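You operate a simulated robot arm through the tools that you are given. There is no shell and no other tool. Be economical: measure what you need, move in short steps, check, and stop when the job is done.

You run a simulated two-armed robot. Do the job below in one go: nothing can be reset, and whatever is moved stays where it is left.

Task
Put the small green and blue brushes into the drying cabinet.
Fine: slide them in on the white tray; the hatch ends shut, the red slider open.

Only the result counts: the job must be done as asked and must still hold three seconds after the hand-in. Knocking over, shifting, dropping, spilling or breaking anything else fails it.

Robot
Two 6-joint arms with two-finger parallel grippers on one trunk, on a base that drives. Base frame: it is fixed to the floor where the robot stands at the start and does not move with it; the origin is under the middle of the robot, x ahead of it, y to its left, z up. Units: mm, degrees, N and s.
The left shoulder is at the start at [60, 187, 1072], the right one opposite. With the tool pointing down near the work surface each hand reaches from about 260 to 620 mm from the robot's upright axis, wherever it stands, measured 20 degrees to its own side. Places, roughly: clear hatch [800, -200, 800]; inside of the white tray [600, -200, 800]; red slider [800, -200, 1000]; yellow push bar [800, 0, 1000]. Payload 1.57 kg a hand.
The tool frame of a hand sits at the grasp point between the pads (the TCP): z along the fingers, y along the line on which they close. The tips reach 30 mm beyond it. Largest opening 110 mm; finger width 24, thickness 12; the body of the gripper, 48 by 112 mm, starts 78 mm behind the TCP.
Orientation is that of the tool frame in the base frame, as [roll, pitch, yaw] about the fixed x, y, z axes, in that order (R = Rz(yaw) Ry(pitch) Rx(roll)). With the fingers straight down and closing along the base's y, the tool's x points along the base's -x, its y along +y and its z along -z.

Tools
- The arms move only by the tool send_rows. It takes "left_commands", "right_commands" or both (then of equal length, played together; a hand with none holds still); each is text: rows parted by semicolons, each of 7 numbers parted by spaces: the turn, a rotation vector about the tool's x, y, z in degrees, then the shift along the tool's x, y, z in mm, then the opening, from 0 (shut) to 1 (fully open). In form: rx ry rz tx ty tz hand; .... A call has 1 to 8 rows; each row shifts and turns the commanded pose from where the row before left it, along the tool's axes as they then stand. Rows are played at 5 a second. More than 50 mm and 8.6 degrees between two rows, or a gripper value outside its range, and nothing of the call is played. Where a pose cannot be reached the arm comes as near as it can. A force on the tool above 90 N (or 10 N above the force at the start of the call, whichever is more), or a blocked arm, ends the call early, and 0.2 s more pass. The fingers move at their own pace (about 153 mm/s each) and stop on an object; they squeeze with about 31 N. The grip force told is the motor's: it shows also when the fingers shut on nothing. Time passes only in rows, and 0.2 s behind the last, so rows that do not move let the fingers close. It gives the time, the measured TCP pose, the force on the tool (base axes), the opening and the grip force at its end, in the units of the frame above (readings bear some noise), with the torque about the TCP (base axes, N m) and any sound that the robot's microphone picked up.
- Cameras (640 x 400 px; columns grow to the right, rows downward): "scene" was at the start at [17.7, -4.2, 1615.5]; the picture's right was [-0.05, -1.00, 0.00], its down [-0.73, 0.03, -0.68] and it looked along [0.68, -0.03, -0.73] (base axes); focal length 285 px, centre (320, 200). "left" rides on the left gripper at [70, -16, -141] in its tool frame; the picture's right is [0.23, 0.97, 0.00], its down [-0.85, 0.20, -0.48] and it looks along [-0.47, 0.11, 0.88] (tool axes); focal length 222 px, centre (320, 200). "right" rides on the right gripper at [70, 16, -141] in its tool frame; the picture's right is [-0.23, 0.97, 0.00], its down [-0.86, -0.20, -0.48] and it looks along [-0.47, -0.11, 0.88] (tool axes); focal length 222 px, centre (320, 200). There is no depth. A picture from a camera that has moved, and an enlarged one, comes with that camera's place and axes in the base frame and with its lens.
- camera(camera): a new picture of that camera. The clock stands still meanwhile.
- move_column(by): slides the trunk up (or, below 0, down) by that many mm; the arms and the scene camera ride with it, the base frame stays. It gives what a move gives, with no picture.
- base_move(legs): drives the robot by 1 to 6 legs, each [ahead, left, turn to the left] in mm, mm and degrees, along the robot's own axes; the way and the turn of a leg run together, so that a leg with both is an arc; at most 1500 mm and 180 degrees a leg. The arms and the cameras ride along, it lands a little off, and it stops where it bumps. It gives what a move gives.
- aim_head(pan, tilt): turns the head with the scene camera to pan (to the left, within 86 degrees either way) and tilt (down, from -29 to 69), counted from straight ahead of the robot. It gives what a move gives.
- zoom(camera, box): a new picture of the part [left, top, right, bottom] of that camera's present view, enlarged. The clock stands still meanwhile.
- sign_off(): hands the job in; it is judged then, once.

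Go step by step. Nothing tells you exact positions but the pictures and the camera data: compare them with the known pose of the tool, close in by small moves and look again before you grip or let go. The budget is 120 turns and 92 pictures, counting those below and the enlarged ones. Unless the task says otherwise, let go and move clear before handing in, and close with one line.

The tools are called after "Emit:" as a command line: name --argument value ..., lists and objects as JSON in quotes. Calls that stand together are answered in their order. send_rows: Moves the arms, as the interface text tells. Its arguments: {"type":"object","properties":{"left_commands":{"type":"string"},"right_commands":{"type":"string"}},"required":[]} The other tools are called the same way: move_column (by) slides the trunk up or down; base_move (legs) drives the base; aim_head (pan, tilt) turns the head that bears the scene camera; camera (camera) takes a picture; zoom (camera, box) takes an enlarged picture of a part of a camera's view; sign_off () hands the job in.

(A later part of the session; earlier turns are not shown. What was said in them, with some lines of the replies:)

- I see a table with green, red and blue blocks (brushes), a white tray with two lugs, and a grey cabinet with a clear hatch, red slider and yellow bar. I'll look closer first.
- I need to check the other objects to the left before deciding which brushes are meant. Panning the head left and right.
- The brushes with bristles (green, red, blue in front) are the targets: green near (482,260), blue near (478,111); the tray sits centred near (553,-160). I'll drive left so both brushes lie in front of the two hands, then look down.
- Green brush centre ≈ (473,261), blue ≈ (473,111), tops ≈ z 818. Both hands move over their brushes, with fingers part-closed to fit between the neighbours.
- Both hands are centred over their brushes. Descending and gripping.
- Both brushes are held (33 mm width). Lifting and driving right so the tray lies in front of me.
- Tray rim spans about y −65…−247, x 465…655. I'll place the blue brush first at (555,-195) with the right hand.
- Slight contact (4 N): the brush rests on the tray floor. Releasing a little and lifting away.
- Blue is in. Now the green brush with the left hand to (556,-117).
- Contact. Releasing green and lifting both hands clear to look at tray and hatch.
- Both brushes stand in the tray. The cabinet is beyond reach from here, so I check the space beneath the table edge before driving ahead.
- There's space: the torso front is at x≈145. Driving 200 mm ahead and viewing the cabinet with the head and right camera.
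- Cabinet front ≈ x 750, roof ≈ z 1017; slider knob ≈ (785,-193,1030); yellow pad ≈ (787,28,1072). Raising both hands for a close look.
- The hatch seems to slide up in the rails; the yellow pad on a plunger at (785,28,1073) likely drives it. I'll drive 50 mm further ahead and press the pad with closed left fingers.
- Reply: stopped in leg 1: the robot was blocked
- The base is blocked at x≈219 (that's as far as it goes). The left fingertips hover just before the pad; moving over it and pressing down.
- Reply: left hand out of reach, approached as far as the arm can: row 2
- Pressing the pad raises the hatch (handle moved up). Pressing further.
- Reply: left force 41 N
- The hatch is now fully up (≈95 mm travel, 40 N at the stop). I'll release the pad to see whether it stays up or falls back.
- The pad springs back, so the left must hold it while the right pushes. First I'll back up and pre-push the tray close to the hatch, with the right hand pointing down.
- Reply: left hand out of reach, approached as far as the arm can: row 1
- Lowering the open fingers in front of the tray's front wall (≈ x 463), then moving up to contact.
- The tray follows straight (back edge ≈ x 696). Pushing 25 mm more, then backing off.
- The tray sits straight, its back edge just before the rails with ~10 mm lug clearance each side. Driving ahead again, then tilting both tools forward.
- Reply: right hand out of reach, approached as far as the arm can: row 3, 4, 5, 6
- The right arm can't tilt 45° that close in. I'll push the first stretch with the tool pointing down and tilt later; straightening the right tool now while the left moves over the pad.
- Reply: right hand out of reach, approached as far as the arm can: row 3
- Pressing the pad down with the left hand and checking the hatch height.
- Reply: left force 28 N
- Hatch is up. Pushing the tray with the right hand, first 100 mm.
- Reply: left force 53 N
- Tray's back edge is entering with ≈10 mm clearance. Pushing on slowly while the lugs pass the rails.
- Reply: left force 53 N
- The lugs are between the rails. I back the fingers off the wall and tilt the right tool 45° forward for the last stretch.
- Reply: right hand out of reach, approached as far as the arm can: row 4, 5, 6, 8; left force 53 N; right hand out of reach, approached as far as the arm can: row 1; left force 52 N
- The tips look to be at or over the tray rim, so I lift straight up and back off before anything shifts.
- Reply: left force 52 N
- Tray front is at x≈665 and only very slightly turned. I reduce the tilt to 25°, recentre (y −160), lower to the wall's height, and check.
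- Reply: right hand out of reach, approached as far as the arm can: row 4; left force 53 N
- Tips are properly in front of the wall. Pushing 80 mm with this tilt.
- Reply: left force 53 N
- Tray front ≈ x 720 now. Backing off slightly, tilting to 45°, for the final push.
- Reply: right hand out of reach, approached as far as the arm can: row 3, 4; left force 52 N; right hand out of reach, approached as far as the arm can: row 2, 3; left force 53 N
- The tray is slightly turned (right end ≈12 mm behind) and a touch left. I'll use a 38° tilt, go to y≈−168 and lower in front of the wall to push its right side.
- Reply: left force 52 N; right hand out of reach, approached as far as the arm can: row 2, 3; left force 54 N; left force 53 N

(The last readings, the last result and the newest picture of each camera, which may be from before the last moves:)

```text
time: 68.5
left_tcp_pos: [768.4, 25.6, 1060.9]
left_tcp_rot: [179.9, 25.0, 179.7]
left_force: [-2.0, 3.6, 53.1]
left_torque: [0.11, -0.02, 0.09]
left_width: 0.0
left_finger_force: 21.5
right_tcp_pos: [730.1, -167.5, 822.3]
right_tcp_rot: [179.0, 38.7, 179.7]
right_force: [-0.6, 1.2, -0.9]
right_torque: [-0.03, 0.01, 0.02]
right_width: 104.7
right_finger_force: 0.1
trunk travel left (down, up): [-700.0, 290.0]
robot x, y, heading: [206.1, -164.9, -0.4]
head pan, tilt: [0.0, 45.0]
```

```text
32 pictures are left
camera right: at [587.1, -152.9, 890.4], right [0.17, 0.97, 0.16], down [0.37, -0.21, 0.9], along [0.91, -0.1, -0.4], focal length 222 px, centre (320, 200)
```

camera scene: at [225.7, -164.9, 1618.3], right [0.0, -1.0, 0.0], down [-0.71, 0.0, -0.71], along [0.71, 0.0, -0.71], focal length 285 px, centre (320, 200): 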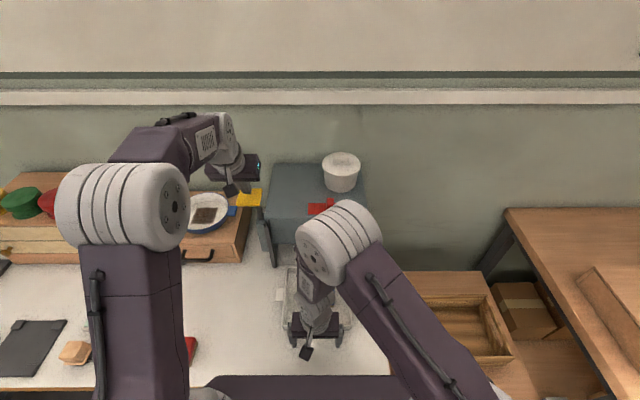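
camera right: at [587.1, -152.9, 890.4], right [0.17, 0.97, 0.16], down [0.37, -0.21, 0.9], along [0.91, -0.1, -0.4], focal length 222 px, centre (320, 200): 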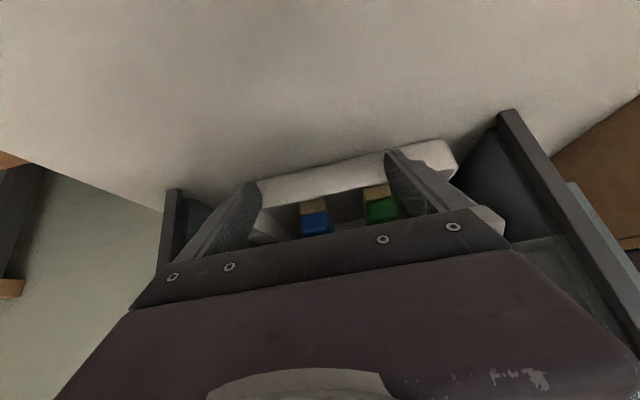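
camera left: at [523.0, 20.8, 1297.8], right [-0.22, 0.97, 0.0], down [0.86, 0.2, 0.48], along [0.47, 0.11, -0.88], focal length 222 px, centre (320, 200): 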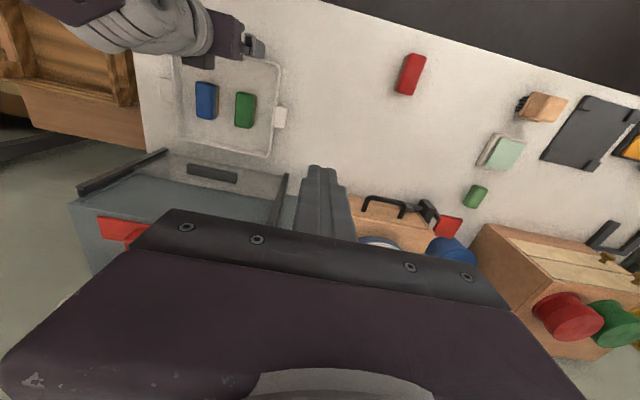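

Tray goes in parallel (front ≈ x 757). Adding tilt and pushing the final ~25 mm.

Emit:
send_rows --right_commands "0 -3.3 0 0 0 4 0.95;0 -3.3 0 0 0 4 0.95;0 0 0 -3.5 0 3.8 0.95;0 0 0 -3.5 0 3.8 0.95;0 0 0 -3.5 0 3.8 0.95;0 0 0 -3.5 0 3.8 0.95;0 0 0 0 0 0 0.95"

Emit:
camera --camera "right"

Emit:
zoom --camera "scene" --box '[220, 170, 400, 305]'

```text
time: 70.1
left_tcp_pos: [768.2, 26.2, 1061.1]
left_tcp_rot: [180.0, 25.1, 179.7]
left_force: [-1.9, 3.3, 53.8]
left_torque: [0.09, 0.0, -0.02]
left_width: 0.2
left_finger_force: 21.3
right_tcp_pos: [758.4, -164.5, 815.7]
right_tcp_rot: [178.7, 45.2, 179.5]
right_force: [-1.2, 1.2, 0.2]
right_torque: [-0.02, -0.01, 0.04]
right_width: 104.4
right_finger_force: 0.2
right hand out of reach, approached as far as the arm can: row 2
trunk travel left (down, up): [-700.0, 290.0]
robot x, y, heading: [207.6, -164.4, -0.4]
head pan, tilt: [0.0, 45.0]
```

```text
31 pictures are left
camera right: at [608.6, -151.3, 866.8], right [0.15, 0.97, 0.18], down [0.26, -0.21, 0.94], along [0.95, -0.1, -0.29], focal length 222 px, centre (320, 200)
```

right: 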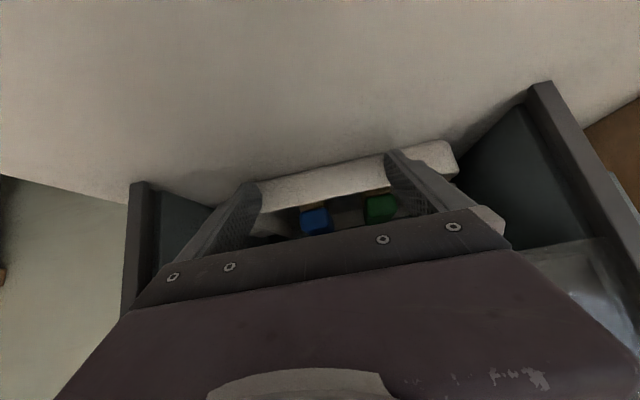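

```text
2.96 times, centred on (310, 238) of scene
camera zoom: at [216.6, -166.8, 1618.5], right [0.0, -1.0, 0.0], down [-0.7, 0.0, -0.71], along [0.71, 0.0, -0.7], focal length 843 px, centre (350, 89)
```

zoom: 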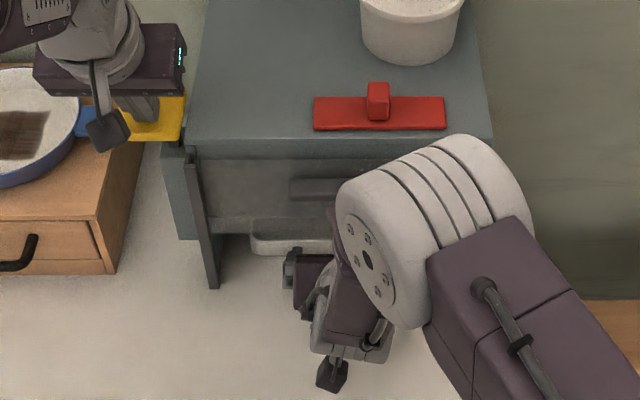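

The tray is fully inside (front ≈ x 786, hatch plane ≈ 748). Retracting the right hand from beneath the hatch.

Emit:
send_rows --right_commands "0 0 0 9 0 -10 0.95;0 0 0 9 0 -10 0.95;0 0 0 9 0 -10 0.95;0 0 0 8 0 -11 0.95;0 7.5 0 5 0 -10 0.95;0 7.5 0 5 0 -10 0.95;0 7.5 0 10 0 -10 0.95;0 7.5 0 10 0 -10 0.95"

Emit:
send_rows --right_commands "0 7.5 0 15 0 -10 0.95;0 7 0 20 0 -10 0.95;0 0 0 20 0 -20 0.95;0 0 0 20 0 -30 0.95;0 0 0 0 -20 -40 0.5;0 0 0 0 -20 -40 0.5"

Emit:
zoom --camera "scene" --box '[220, 170, 400, 305]'

```text
time: 71.9
left_tcp_pos: [768.3, 24.8, 1059.9]
left_tcp_rot: [179.9, 25.0, 179.7]
left_force: [-2.2, 3.2, 53.5]
left_torque: [0.08, -0.05, -0.05]
left_width: 0.0
left_finger_force: 21.4
right_tcp_pos: [687.5, -159.0, 838.8]
right_tcp_rot: [-179.3, 21.1, 179.9]
right_force: [1.0, -0.4, -0.6]
right_torque: [-0.01, 0.0, -0.02]
right_width: 104.6
right_finger_force: 0.1
right hand out of reach, approached as far as the arm can: row 2, 3, 4, 7, 8
trunk travel left (down, up): [-700.0, 290.0]
robot x, y, heading: [208.1, -162.9, -0.2]
head pan, tilt: [0.0, 45.0]
```

```text
time: 73.3
left_tcp_pos: [769.0, 25.4, 1060.0]
left_tcp_rot: [179.8, 25.2, 179.7]
left_force: [-3.6, 3.2, 54.4]
left_torque: [0.09, -0.01, -0.07]
left_width: 0.0
left_finger_force: 21.9
right_tcp_pos: [601.3, -199.6, 974.2]
right_tcp_rot: [-179.2, 6.4, 179.8]
right_force: [-0.4, -0.5, 0.7]
right_torque: [-0.01, 0.0, 0.01]
right_width: 55.0
right_finger_force: 0.0
right hand out of reach, approached as far as the arm can: row 1
trunk travel left (down, up): [-700.0, 290.0]
robot x, y, heading: [208.4, -160.2, -0.3]
head pan, tilt: [0.0, 45.0]
```

```text
2.96 times, centred on (310, 238) of scene
camera zoom: at [216.7, -167.2, 1618.4], right [0.0, -1.0, 0.0], down [-0.7, 0.0, -0.71], along [0.71, 0.0, -0.7], focal length 843 px, centre (350, 89)
```

zoom: 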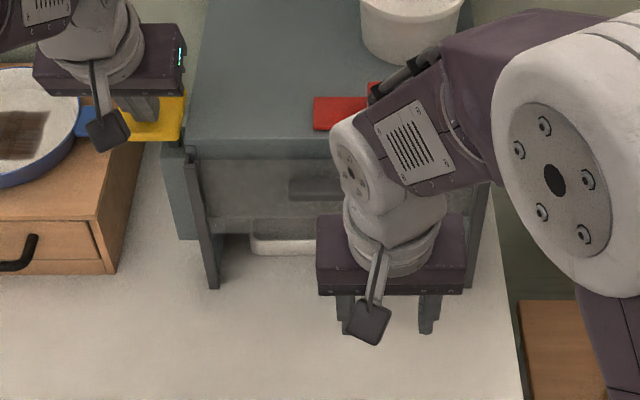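

Now releasing the yellow pad slowly so the hatch lowers.

Emit:
send_rows --left_commands "0 0 0 -3.66 0 -8.2 0;0 0 0 -3.66 0 -8.2 0;0 0 0 -3.66 0 -8.2 0;0 0 0 -3.66 0 -8.2 0;0 0 0 -3.66 0 -8.2 0;0 0 0 -3.66 0 -8.2 0;0 0 0 -3.66 0 -8.2 0;0 0 0 -3.66 0 -8.2 0"

Emit:
send_rows --left_commands "0 0 0 -4 0 -10 0;0 0 0 -4 0 -10 0;0 0 0 -4 0 -10 0;0 0 0 0 0 0 0" --right_commands "0 6.4 0 0 0 -40 0.5;0 0 0 0 0 -40 0.5;0 0 0 0 0 -40 0.5;0 0 0 0 0 -40 0.5"

Emit:
zoom --camera "scene" --box '[220, 170, 400, 305]'

```text
time: 75.1
left_tcp_pos: [772.2, 26.2, 1124.6]
left_tcp_rot: [179.9, 24.0, 179.7]
left_force: [-0.3, -0.1, 0.1]
left_torque: [0.0, -0.01, -0.02]
left_width: 0.0
left_finger_force: 21.3
right_tcp_pos: [608.2, -198.3, 970.8]
right_tcp_rot: [-179.2, 6.1, 179.8]
right_force: [0.8, -0.4, 0.6]
right_torque: [0.0, -0.02, -0.02]
right_width: 55.0
right_finger_force: 0.0
trunk travel left (down, up): [-700.0, 290.0]
robot x, y, heading: [204.9, -165.9, -0.1]
head pan, tilt: [0.0, 45.0]
```

```text
time: 76.1
left_tcp_pos: [771.0, 26.3, 1156.5]
left_tcp_rot: [179.9, 24.0, 179.7]
left_force: [-0.5, 0.4, -0.2]
left_torque: [-0.02, -0.02, 0.02]
left_width: 0.1
left_finger_force: 21.6
right_tcp_pos: [601.4, -198.1, 1131.4]
right_tcp_rot: [-179.3, -0.2, 179.7]
right_force: [0.1, -0.2, -0.7]
right_torque: [-0.01, 0.01, -0.03]
right_width: 55.1
right_finger_force: 0.1
trunk travel left (down, up): [-700.0, 290.0]
robot x, y, heading: [210.1, -164.7, -0.2]
head pan, tilt: [0.0, 45.0]
```

```text
2.96 times, centred on (310, 238) of scene
camera zoom: at [226.4, -164.7, 1618.2], right [0.0, -1.0, 0.0], down [-0.71, 0.0, -0.71], along [0.71, 0.0, -0.71], focal length 843 px, centre (350, 89)
```

zoom: 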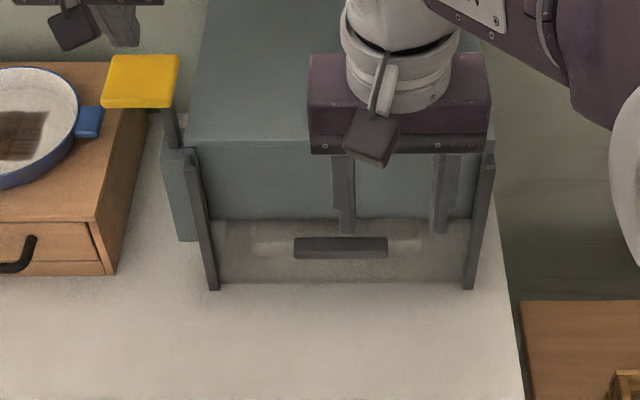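

The hatch is shut with the tray inside. Now the red slider: the right hand goes ahead with a 27° tilt to straddle the knob at ≈(780,-193,1040).

Emit:
send_rows --right_commands "0 0 0 -40 2 0 0.5;0 0 0 -40 2 0 0.5;0 -6.75 0 -10 1 0 0.5;0 -6.75 0 0 0 0 0.5;0 -6.75 0 0 0 0 0.5;0 -6.75 0 0 0 0 0.5;0 0 0 0 0 0 0.5"

Emit:
camera --camera "right"

Emit:
zoom --camera "scene" --box '[260, 150, 400, 255]'

```text
time: 77.7
left_tcp_pos: [769.7, 25.5, 1156.7]
left_tcp_rot: [-179.9, 24.1, 179.8]
left_force: [0.7, 0.4, -0.5]
left_torque: [-0.03, 0.0, 0.0]
left_width: 0.0
left_finger_force: 21.6
right_tcp_pos: [693.5, -191.7, 1127.7]
right_tcp_rot: [-179.1, 26.7, -179.9]
right_force: [1.0, 1.0, -0.2]
right_torque: [-0.01, 0.03, 0.04]
right_width: 55.1
right_finger_force: 0.1
trunk travel left (down, up): [-700.0, 290.0]
robot x, y, heading: [210.3, -162.5, -0.3]
head pan, tilt: [0.0, 45.0]
```

```text
27 pictures are left
camera right: at [567.1, -173.1, 1223.2], right [0.21, 0.97, 0.09], down [0.55, -0.19, 0.81], along [0.81, -0.12, -0.57], focal length 222 px, centre (320, 200)
```

right: 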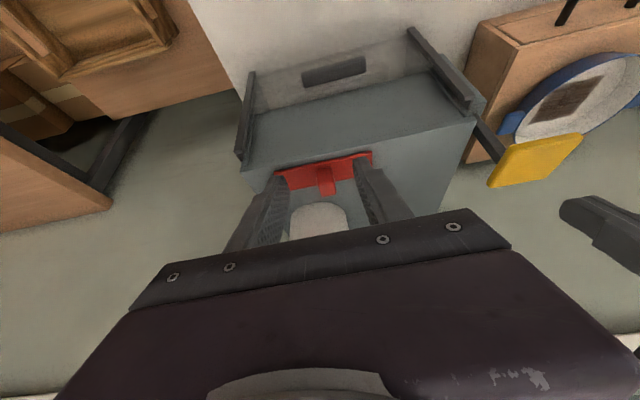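

```text
3.81 times, centred on (330, 202) of scene
camera zoom: at [227.6, -164.5, 1618.3], right [0.0, -1.0, 0.0], down [-0.71, 0.0, -0.71], along [0.71, 0.0, -0.71], focal length 1084 px, centre (282, 190)
```

zoom: 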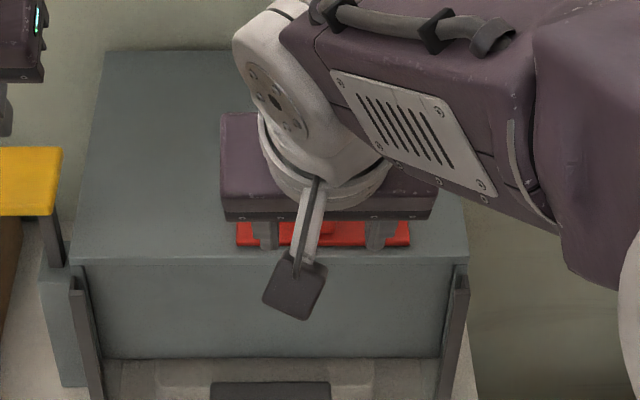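

Emit:
send_rows --right_commands "0 0 0 -20 0 18.6 0.5;0 0 0 -20 0 18.6 0.5;0 0 0 -20 0 18.6 0.5;0 0 0 0 0 0 0.5"

Emit:
zoom --camera "right" --box '[220, 110, 460, 260]'

```text
time: 78.7
left_tcp_pos: [770.7, 28.0, 1156.7]
left_tcp_rot: [180.0, 24.0, 179.7]
left_force: [0.3, 0.3, 0.4]
left_torque: [0.02, -0.01, -0.01]
left_width: 0.0
left_finger_force: 21.1
right_tcp_pos: [771.7, -192.5, 1107.2]
right_tcp_rot: [-179.0, 26.7, -179.9]
right_force: [0.1, 0.7, -0.3]
right_torque: [0.01, -0.03, 0.01]
right_width: 55.3
right_finger_force: 0.0
trunk travel left (down, up): [-700.0, 290.0]
robot x, y, heading: [207.6, -163.1, -0.4]
head pan, tilt: [0.0, 45.0]
```

```text
2.67 times, centred on (340, 185) of right
camera zoom: at [645.6, -173.1, 1201.6], right [0.21, 0.97, 0.09], down [0.55, -0.19, 0.81], along [0.81, -0.12, -0.57], focal length 592 px, centre (267, 240)
```

zoom: 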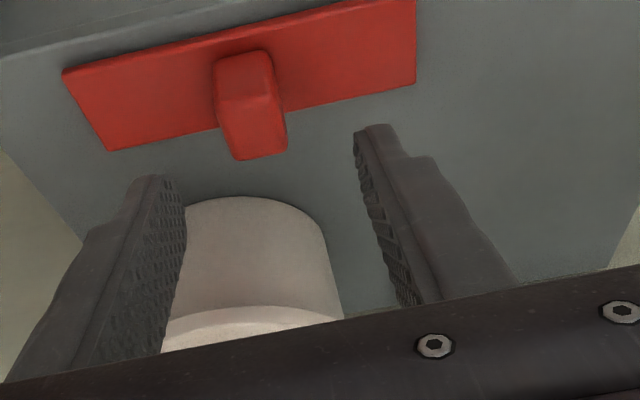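

The knob lies between the fingers; lowering 38 mm and closing on it.

Emit:
send_rows --right_commands "0 0 0 4.5 0 12 0.5;0 0 0 4.5 -1 12 0.5;0 0 0 4.4 0 11.8 0.5;0 0 0 0 0 0 0.5"

Emit:
zoom --camera "right" --box '[220, 110, 460, 260]'

```text
time: 79.7
left_tcp_pos: [770.9, 27.0, 1157.9]
left_tcp_rot: [180.0, 23.9, 179.7]
left_force: [-0.2, 0.4, -0.3]
left_torque: [0.01, 0.0, -0.04]
left_width: 0.2
left_finger_force: 21.0
right_tcp_pos: [773.5, -192.6, 1068.1]
right_tcp_rot: [-179.0, 26.8, -179.8]
right_force: [-0.3, 0.8, -0.2]
right_torque: [-0.02, 0.0, -0.01]
right_width: 55.2
right_finger_force: 0.0
trunk travel left (down, up): [-700.0, 290.0]
robot x, y, heading: [205.3, -166.0, -0.1]
head pan, tilt: [0.0, 45.0]
```

```text
2.67 times, centred on (340, 185) of right
camera zoom: at [648.9, -174.8, 1163.1], right [0.21, 0.97, 0.09], down [0.55, -0.19, 0.81], along [0.81, -0.12, -0.57], focal length 592 px, centre (267, 240)
```

zoom: 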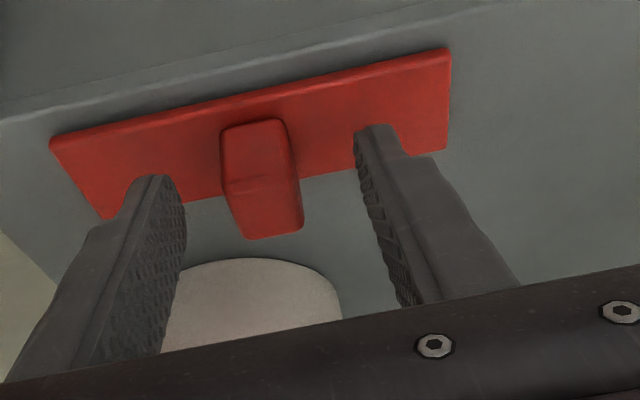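

Emit:
send_rows --right_commands "0 0 0 0 0 0 0.2;0 0 0 0 0 0 0.1;0 0 0 0 0 0 0.1;0 0 0 0 0 0 0.1"

Emit:
send_rows --right_commands "0 0 0 0 5 0 0.1;0 0 0 0 5 0 0.1;0 0 0 0 5 0 0.1;0 0 0 0 5 0 0.1;0 0 0 0 0 0 0.1"

Emit:
camera --camera "right"

```text
time: 80.7
left_tcp_pos: [770.7, 26.3, 1157.2]
left_tcp_rot: [180.0, 24.0, 179.6]
left_force: [0.0, 1.2, -0.6]
left_torque: [0.03, -0.02, 0.01]
left_width: 0.0
left_finger_force: 21.4
right_tcp_pos: [774.1, -192.6, 1067.6]
right_tcp_rot: [-179.0, 26.8, -179.9]
right_force: [-0.1, 1.3, -1.0]
right_torque: [0.13, 0.05, 0.06]
right_width: 21.4
right_finger_force: 34.6
trunk travel left (down, up): [-700.0, 290.0]
robot x, y, heading: [212.0, -165.0, -0.2]
head pan, tilt: [0.0, 45.0]
```

```text
time: 81.9
left_tcp_pos: [769.2, 26.1, 1157.3]
left_tcp_rot: [180.0, 24.1, 179.7]
left_force: [-0.5, 0.6, -0.1]
left_torque: [0.0, 0.0, 0.0]
left_width: 0.0
left_finger_force: 21.0
right_tcp_pos: [774.4, -173.9, 1068.4]
right_tcp_rot: [-179.1, 26.7, -180.0]
right_force: [-6.1, -0.7, -0.8]
right_torque: [0.1, 0.59, 0.01]
right_width: 21.1
right_finger_force: 34.7
trunk travel left (down, up): [-700.0, 290.0]
robot x, y, heading: [209.5, -160.6, 0.1]
head pan, tilt: [0.0, 45.0]
```

```text
23 pictures are left
camera right: at [648.8, -155.9, 1163.2], right [0.21, 0.97, 0.09], down [0.55, -0.19, 0.81], along [0.81, -0.12, -0.57], focal length 222 px, centre (320, 200)
```

right: 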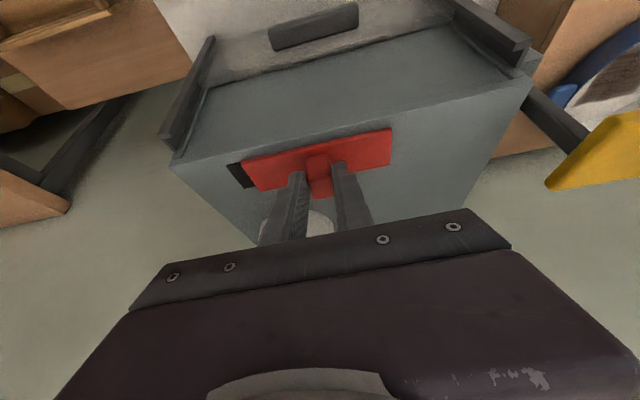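

Moving the slider left reveals a dark slot – so left is open. Continuing until it stops.

Emit:
send_rows --right_commands "0 0 0 0 6 0 0.1;0 0 0 0 6 0 0.1;0 0 0 0 6 0 0.1;0 0 0 0 6 0 0.1;0 0 0 0 6 0 0.1;0 0 0 0 0 0 0.1"

```text
time: 83.3
left_tcp_pos: [769.3, 27.6, 1156.9]
left_tcp_rot: [179.9, 24.2, 179.7]
left_force: [0.0, 0.2, -0.5]
left_torque: [0.0, -0.03, -0.01]
left_width: 0.3
left_finger_force: 21.3
right_tcp_pos: [774.9, -143.7, 1067.3]
right_tcp_rot: [-179.0, 26.7, -179.9]
right_force: [-6.5, -0.4, -1.9]
right_torque: [0.11, 0.09, 0.06]
right_width: 21.2
right_finger_force: 34.6
trunk travel left (down, up): [-700.0, 290.0]
robot x, y, heading: [205.9, -167.5, -0.2]
head pan, tilt: [0.0, 45.0]
```

Emit:
send_rows --left_commands "0 0 0 10 12 -10 0;0 0 0 10 12 -10 0;0 0 0 10 12 -10 0;0 0 0 10 12 -10 0;0 0 0 10 12 -10 0;0 0 0 0 0 0 0" --right_commands "0 0 0 0 5 0 0.1;0 0 0 0 5 0 0.1;0 0 0 0 5 0 0.1;0 0 0 0 5 0 0.1;0 0 0 0 5 0 0.1;0 0 0 0 0 0 0.1"

Emit:
camera --camera "right"

```text
time: 84.7
left_tcp_pos: [702.9, 86.4, 1183.3]
left_tcp_rot: [-180.0, 24.2, 179.7]
left_force: [0.3, 0.5, -0.3]
left_torque: [0.02, -0.03, 0.02]
left_width: 0.0
left_finger_force: 21.4
right_tcp_pos: [774.6, -119.0, 1068.3]
right_tcp_rot: [-179.2, 26.8, -179.8]
right_force: [-3.9, 0.1, 7.1]
right_torque: [0.11, -0.12, 0.03]
right_width: 21.2
right_finger_force: 34.6
trunk travel left (down, up): [-700.0, 290.0]
robot x, y, heading: [208.0, -163.3, -0.6]
head pan, tilt: [0.0, 45.0]
```

```text
22 pictures are left
camera right: at [648.4, -101.0, 1162.7], right [0.21, 0.97, 0.09], down [0.55, -0.19, 0.82], along [0.81, -0.12, -0.57], focal length 222 px, centre (320, 200)
```

right: 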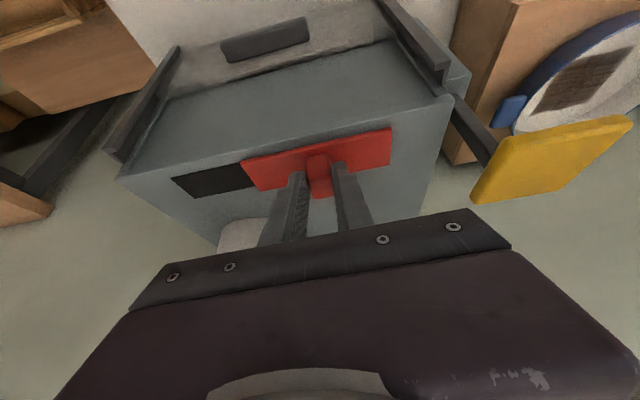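

Emit:
send_rows --right_commands "0 0 0 0 4 0 0.1;0 0 0 0 4 0 0.1;0 0 0 0 4 0 0.1;0 0 0 0 4 0 0.1;0 0 0 0 0 0 0.1"

Emit:
camera --camera "right"

```text
time: 85.9
left_tcp_pos: [703.9, 86.6, 1183.0]
left_tcp_rot: [-180.0, 24.1, 179.7]
left_force: [0.0, 0.3, -0.4]
left_torque: [0.0, 0.02, 0.01]
left_width: 0.1
left_finger_force: 21.0
right_tcp_pos: [773.2, -103.4, 1068.7]
right_tcp_rot: [-179.2, 26.9, -179.8]
right_force: [3.1, 0.3, 16.5]
right_torque: [0.12, -0.15, 0.01]
right_width: 21.2
right_finger_force: 34.5
trunk travel left (down, up): [-700.0, 290.0]
robot x, y, heading: [207.8, -163.2, -0.3]
head pan, tilt: [0.0, 45.0]
```

```text
21 pictures are left
camera right: at [648.4, -85.0, 1162.6], right [0.21, 0.97, 0.09], down [0.54, -0.19, 0.82], along [0.81, -0.12, -0.57], focal length 222 px, centre (320, 200)
```

right: 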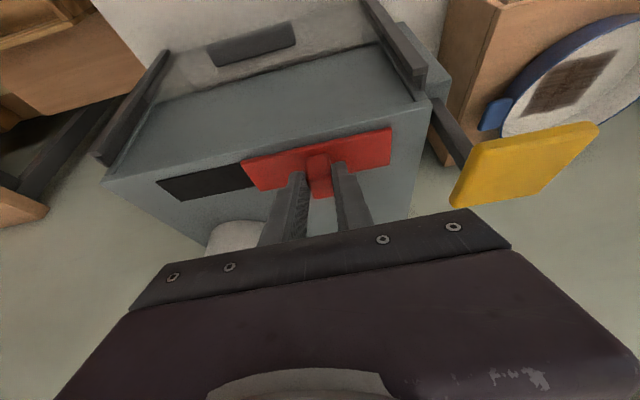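

Emit:
send_rows --right_commands "0 0 0 -0.7 4 -1.3 0.1;0 0 0 0 4 0 0.1;0 0 0 0 4 0 0.1;0 0 0 0 4 0 0.1;0 0 0 0 4 0 0.1;0 0 0 0 0 0 0.1"

Emit:
camera --camera "right"

```text
time: 87.3
left_tcp_pos: [704.1, 84.5, 1182.5]
left_tcp_rot: [179.9, 24.0, 179.6]
left_force: [-0.6, -0.1, -0.3]
left_torque: [-0.01, -0.03, -0.01]
left_width: 0.1
left_finger_force: 21.5
right_tcp_pos: [774.0, -86.0, 1067.4]
right_tcp_rot: [-179.1, 26.6, -179.9]
right_force: [-2.9, -5.4, 0.8]
right_torque: [-0.05, 0.24, 0.0]
right_width: 21.5
right_finger_force: 35.1
trunk travel left (down, up): [-700.0, 290.0]
robot x, y, heading: [208.4, -163.4, -0.2]
head pan, tilt: [0.0, 45.0]
```

```text
20 pictures are left
camera right: at [649.1, -66.5, 1163.3], right [0.21, 0.97, 0.09], down [0.55, -0.19, 0.81], along [0.81, -0.12, -0.57], focal length 222 px, centre (320, 200)
```

right: 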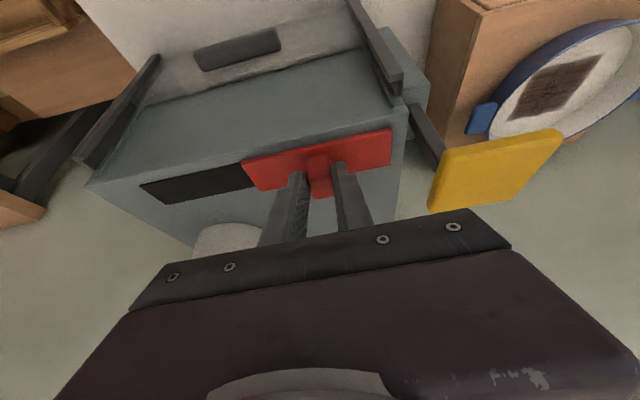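

Emit:
send_rows --right_commands "0 0 0 0 3 0 0.1;0 0 0 0 3 0 0.1;0 0 0 0 0 0 0.1"

```text
time: 88.1
left_tcp_pos: [703.0, 80.5, 1185.0]
left_tcp_rot: [179.8, 24.0, 179.6]
left_force: [-0.2, -0.2, -0.4]
left_torque: [-0.02, 0.0, 0.01]
left_width: 0.0
left_finger_force: 21.1
right_tcp_pos: [774.1, -85.0, 1067.7]
right_tcp_rot: [-179.1, 26.6, 179.9]
right_force: [-5.7, -24.6, -1.7]
right_torque: [-0.57, 0.07, -0.23]
right_width: 21.3
right_finger_force: 34.3
trunk travel left (down, up): [-700.0, 290.0]
robot x, y, heading: [206.2, -163.0, -0.3]
head pan, tilt: [0.0, 45.0]
```

The slider hit its end stop (24 N sideways, no further motion). Relaxing, opening the fingers and lifting clear.

Emit:
send_rows --right_commands "0 0 0 0 -5 0 0.1;0 0 0 0 -1 0 0.4;0 0 0 0 0 0 0.4;0 0 0 -7 0 -14 0.4;0 0 0 -10 0 -20 0.4;0 0 0 -10 0 -20 0.4;0 0 0 20 -10 -30 0.4;0 0 0 30 -20 -30 0.4"

Emit:
send_rows --left_commands "0 0 0 30 10 -10 0;0 0 0 30 10 -10 0;0 0 0 30 0 -10 0" --right_commands "0 0 0 30 -30 -10 0.4;0 0 0 35 -30 -10 0.4;0 0 0 35 -30 -10 0.4"

Emit:
camera --camera "scene"

Emit:
zoom --camera "scene" --box '[230, 150, 390, 270]'

```text
time: 89.9
left_tcp_pos: [702.8, 85.6, 1183.6]
left_tcp_rot: [179.9, 24.2, 179.7]
left_force: [-1.0, -0.1, 0.7]
left_torque: [0.01, -0.01, 0.02]
left_width: 0.0
left_finger_force: 21.5
right_tcp_pos: [701.8, -112.7, 1160.6]
right_tcp_rot: [-179.2, 26.8, -179.9]
right_force: [-0.4, -0.9, 0.6]
right_torque: [0.0, 0.0, 0.02]
right_width: 44.1
right_finger_force: 0.0
trunk travel left (down, up): [-700.0, 290.0]
robot x, y, heading: [207.3, -164.5, -0.2]
head pan, tilt: [0.0, 45.0]
```

```text
time: 90.7
left_tcp_pos: [607.4, 106.5, 1173.9]
left_tcp_rot: [180.0, 24.1, 179.7]
left_force: [-0.1, 0.5, 0.2]
left_torque: [0.02, -0.01, 0.0]
left_width: 0.0
left_finger_force: 21.2
right_tcp_pos: [598.6, -202.3, 1145.2]
right_tcp_rot: [-179.3, 26.8, 179.9]
right_force: [-0.3, -0.8, -1.3]
right_torque: [0.02, -0.01, 0.01]
right_width: 43.8
right_finger_force: 0.1
trunk travel left (down, up): [-700.0, 290.0]
robot x, y, heading: [210.4, -166.2, -0.3]
head pan, tilt: [0.0, 45.0]
```

```text
19 pictures are left
camera scene: at [224.5, -165.9, 1618.3], right [0.0, -1.0, 0.0], down [-0.71, 0.0, -0.71], along [0.71, 0.0, -0.71], focal length 285 px, centre (320, 200)
```

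scene: 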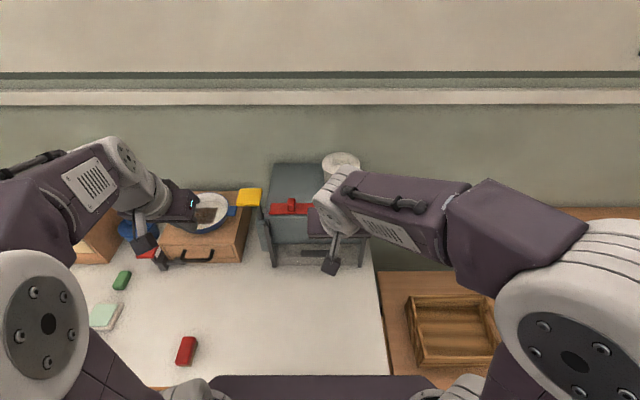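

```text
3.33 times, centred on (310, 210) of scene
camera zoom: at [224.5, -165.9, 1618.3], right [0.0, -1.0, 0.0], down [-0.71, 0.0, -0.71], along [0.71, 0.0, -0.71], focal length 949 px, centre (353, 167)
```

zoom: 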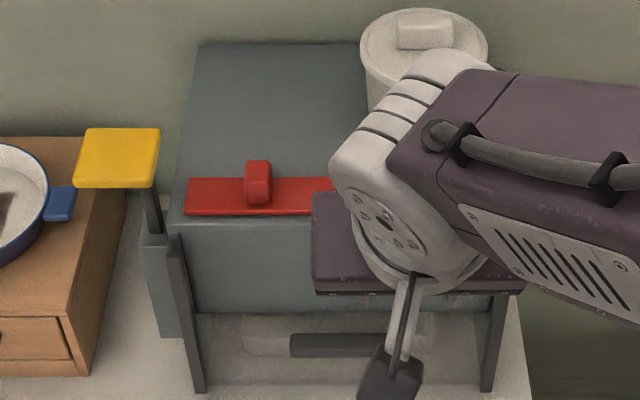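

Slider is at its left (open) end, hatch shut. I'll back away and take a final look at the hatch and the tray through it.

Emit:
base_move --legs '[[-150, 0, 0]]'

Emit:
send_rows --right_commands "0 0 0 10 -40 0 0.4;0 0 0 10 -40 0 0.4;0 0 0 10 -40 0 0.4"

Emit:
zoom --camera "scene" --box '[240, 110, 400, 230]'

Emit:
camera --camera "scene"

```text
time: 92.0
left_tcp_pos: [461.0, 109.8, 1172.7]
left_tcp_rot: [-180.0, 23.9, 179.8]
left_force: [-0.6, -0.7, 0.1]
left_torque: [0.02, 0.05, -0.03]
left_width: 0.0
left_finger_force: 21.7
right_tcp_pos: [452.3, -202.4, 1143.8]
right_tcp_rot: [-179.1, 26.7, -179.9]
right_force: [0.0, -0.7, 0.3]
right_torque: [0.01, 0.05, -0.01]
right_width: 44.3
right_finger_force: 0.1
trunk travel left (down, up): [-700.0, 290.0]
robot x, y, heading: [52.9, -165.8, -0.3]
head pan, tilt: [0.0, 45.0]
```

```text
time: 92.8
left_tcp_pos: [458.0, 107.2, 1174.2]
left_tcp_rot: [179.9, 24.1, 179.7]
left_force: [-0.5, -0.6, -0.2]
left_torque: [-0.01, -0.03, -0.01]
left_width: 0.0
left_finger_force: 20.9
right_tcp_pos: [421.0, -322.7, 1132.0]
right_tcp_rot: [-179.1, 26.6, -179.9]
right_force: [0.3, 0.3, -0.6]
right_torque: [0.04, -0.03, -0.01]
right_width: 44.0
right_finger_force: 0.0
trunk travel left (down, up): [-700.0, 290.0]
robot x, y, heading: [55.3, -162.0, -0.0]
head pan, tilt: [0.0, 45.0]
```

```text
3.33 times, centred on (320, 170) of scene
camera zoom: at [75.2, -164.4, 1618.3], right [0.0, -1.0, 0.0], down [-0.71, 0.0, -0.71], along [0.71, 0.0, -0.71], focal length 949 px, centre (320, 300)
```

zoom: 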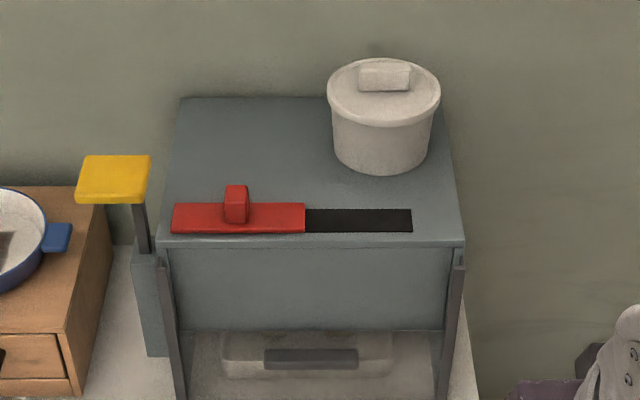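

```text
16 pictures are left
camera scene: at [75.2, -164.4, 1618.3], right [0.0, -1.0, 0.0], down [-0.71, 0.0, -0.71], along [0.71, 0.0, -0.71], focal length 285 px, centre (320, 200)
```

scene: 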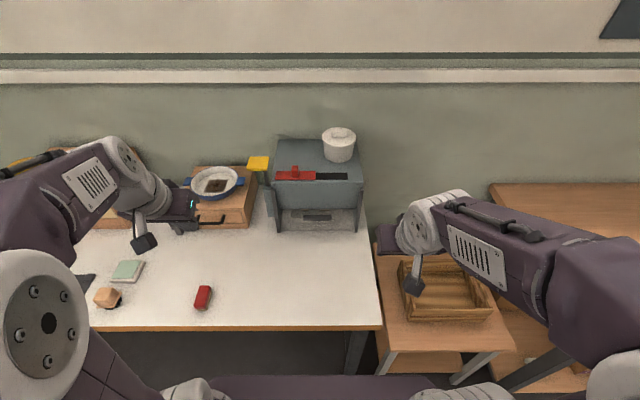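

The vent slot is uncovered, the hatch is shut, the tray shows behind it, and both hands are clear, so I'm handing in.

Emit:
sign_off

```text
The job is handed in.
```

The green and blue brushes are in the drying cabinet on the white tray, with the hatch shut and the red slider open; I've handed the job in and got no verdict back.
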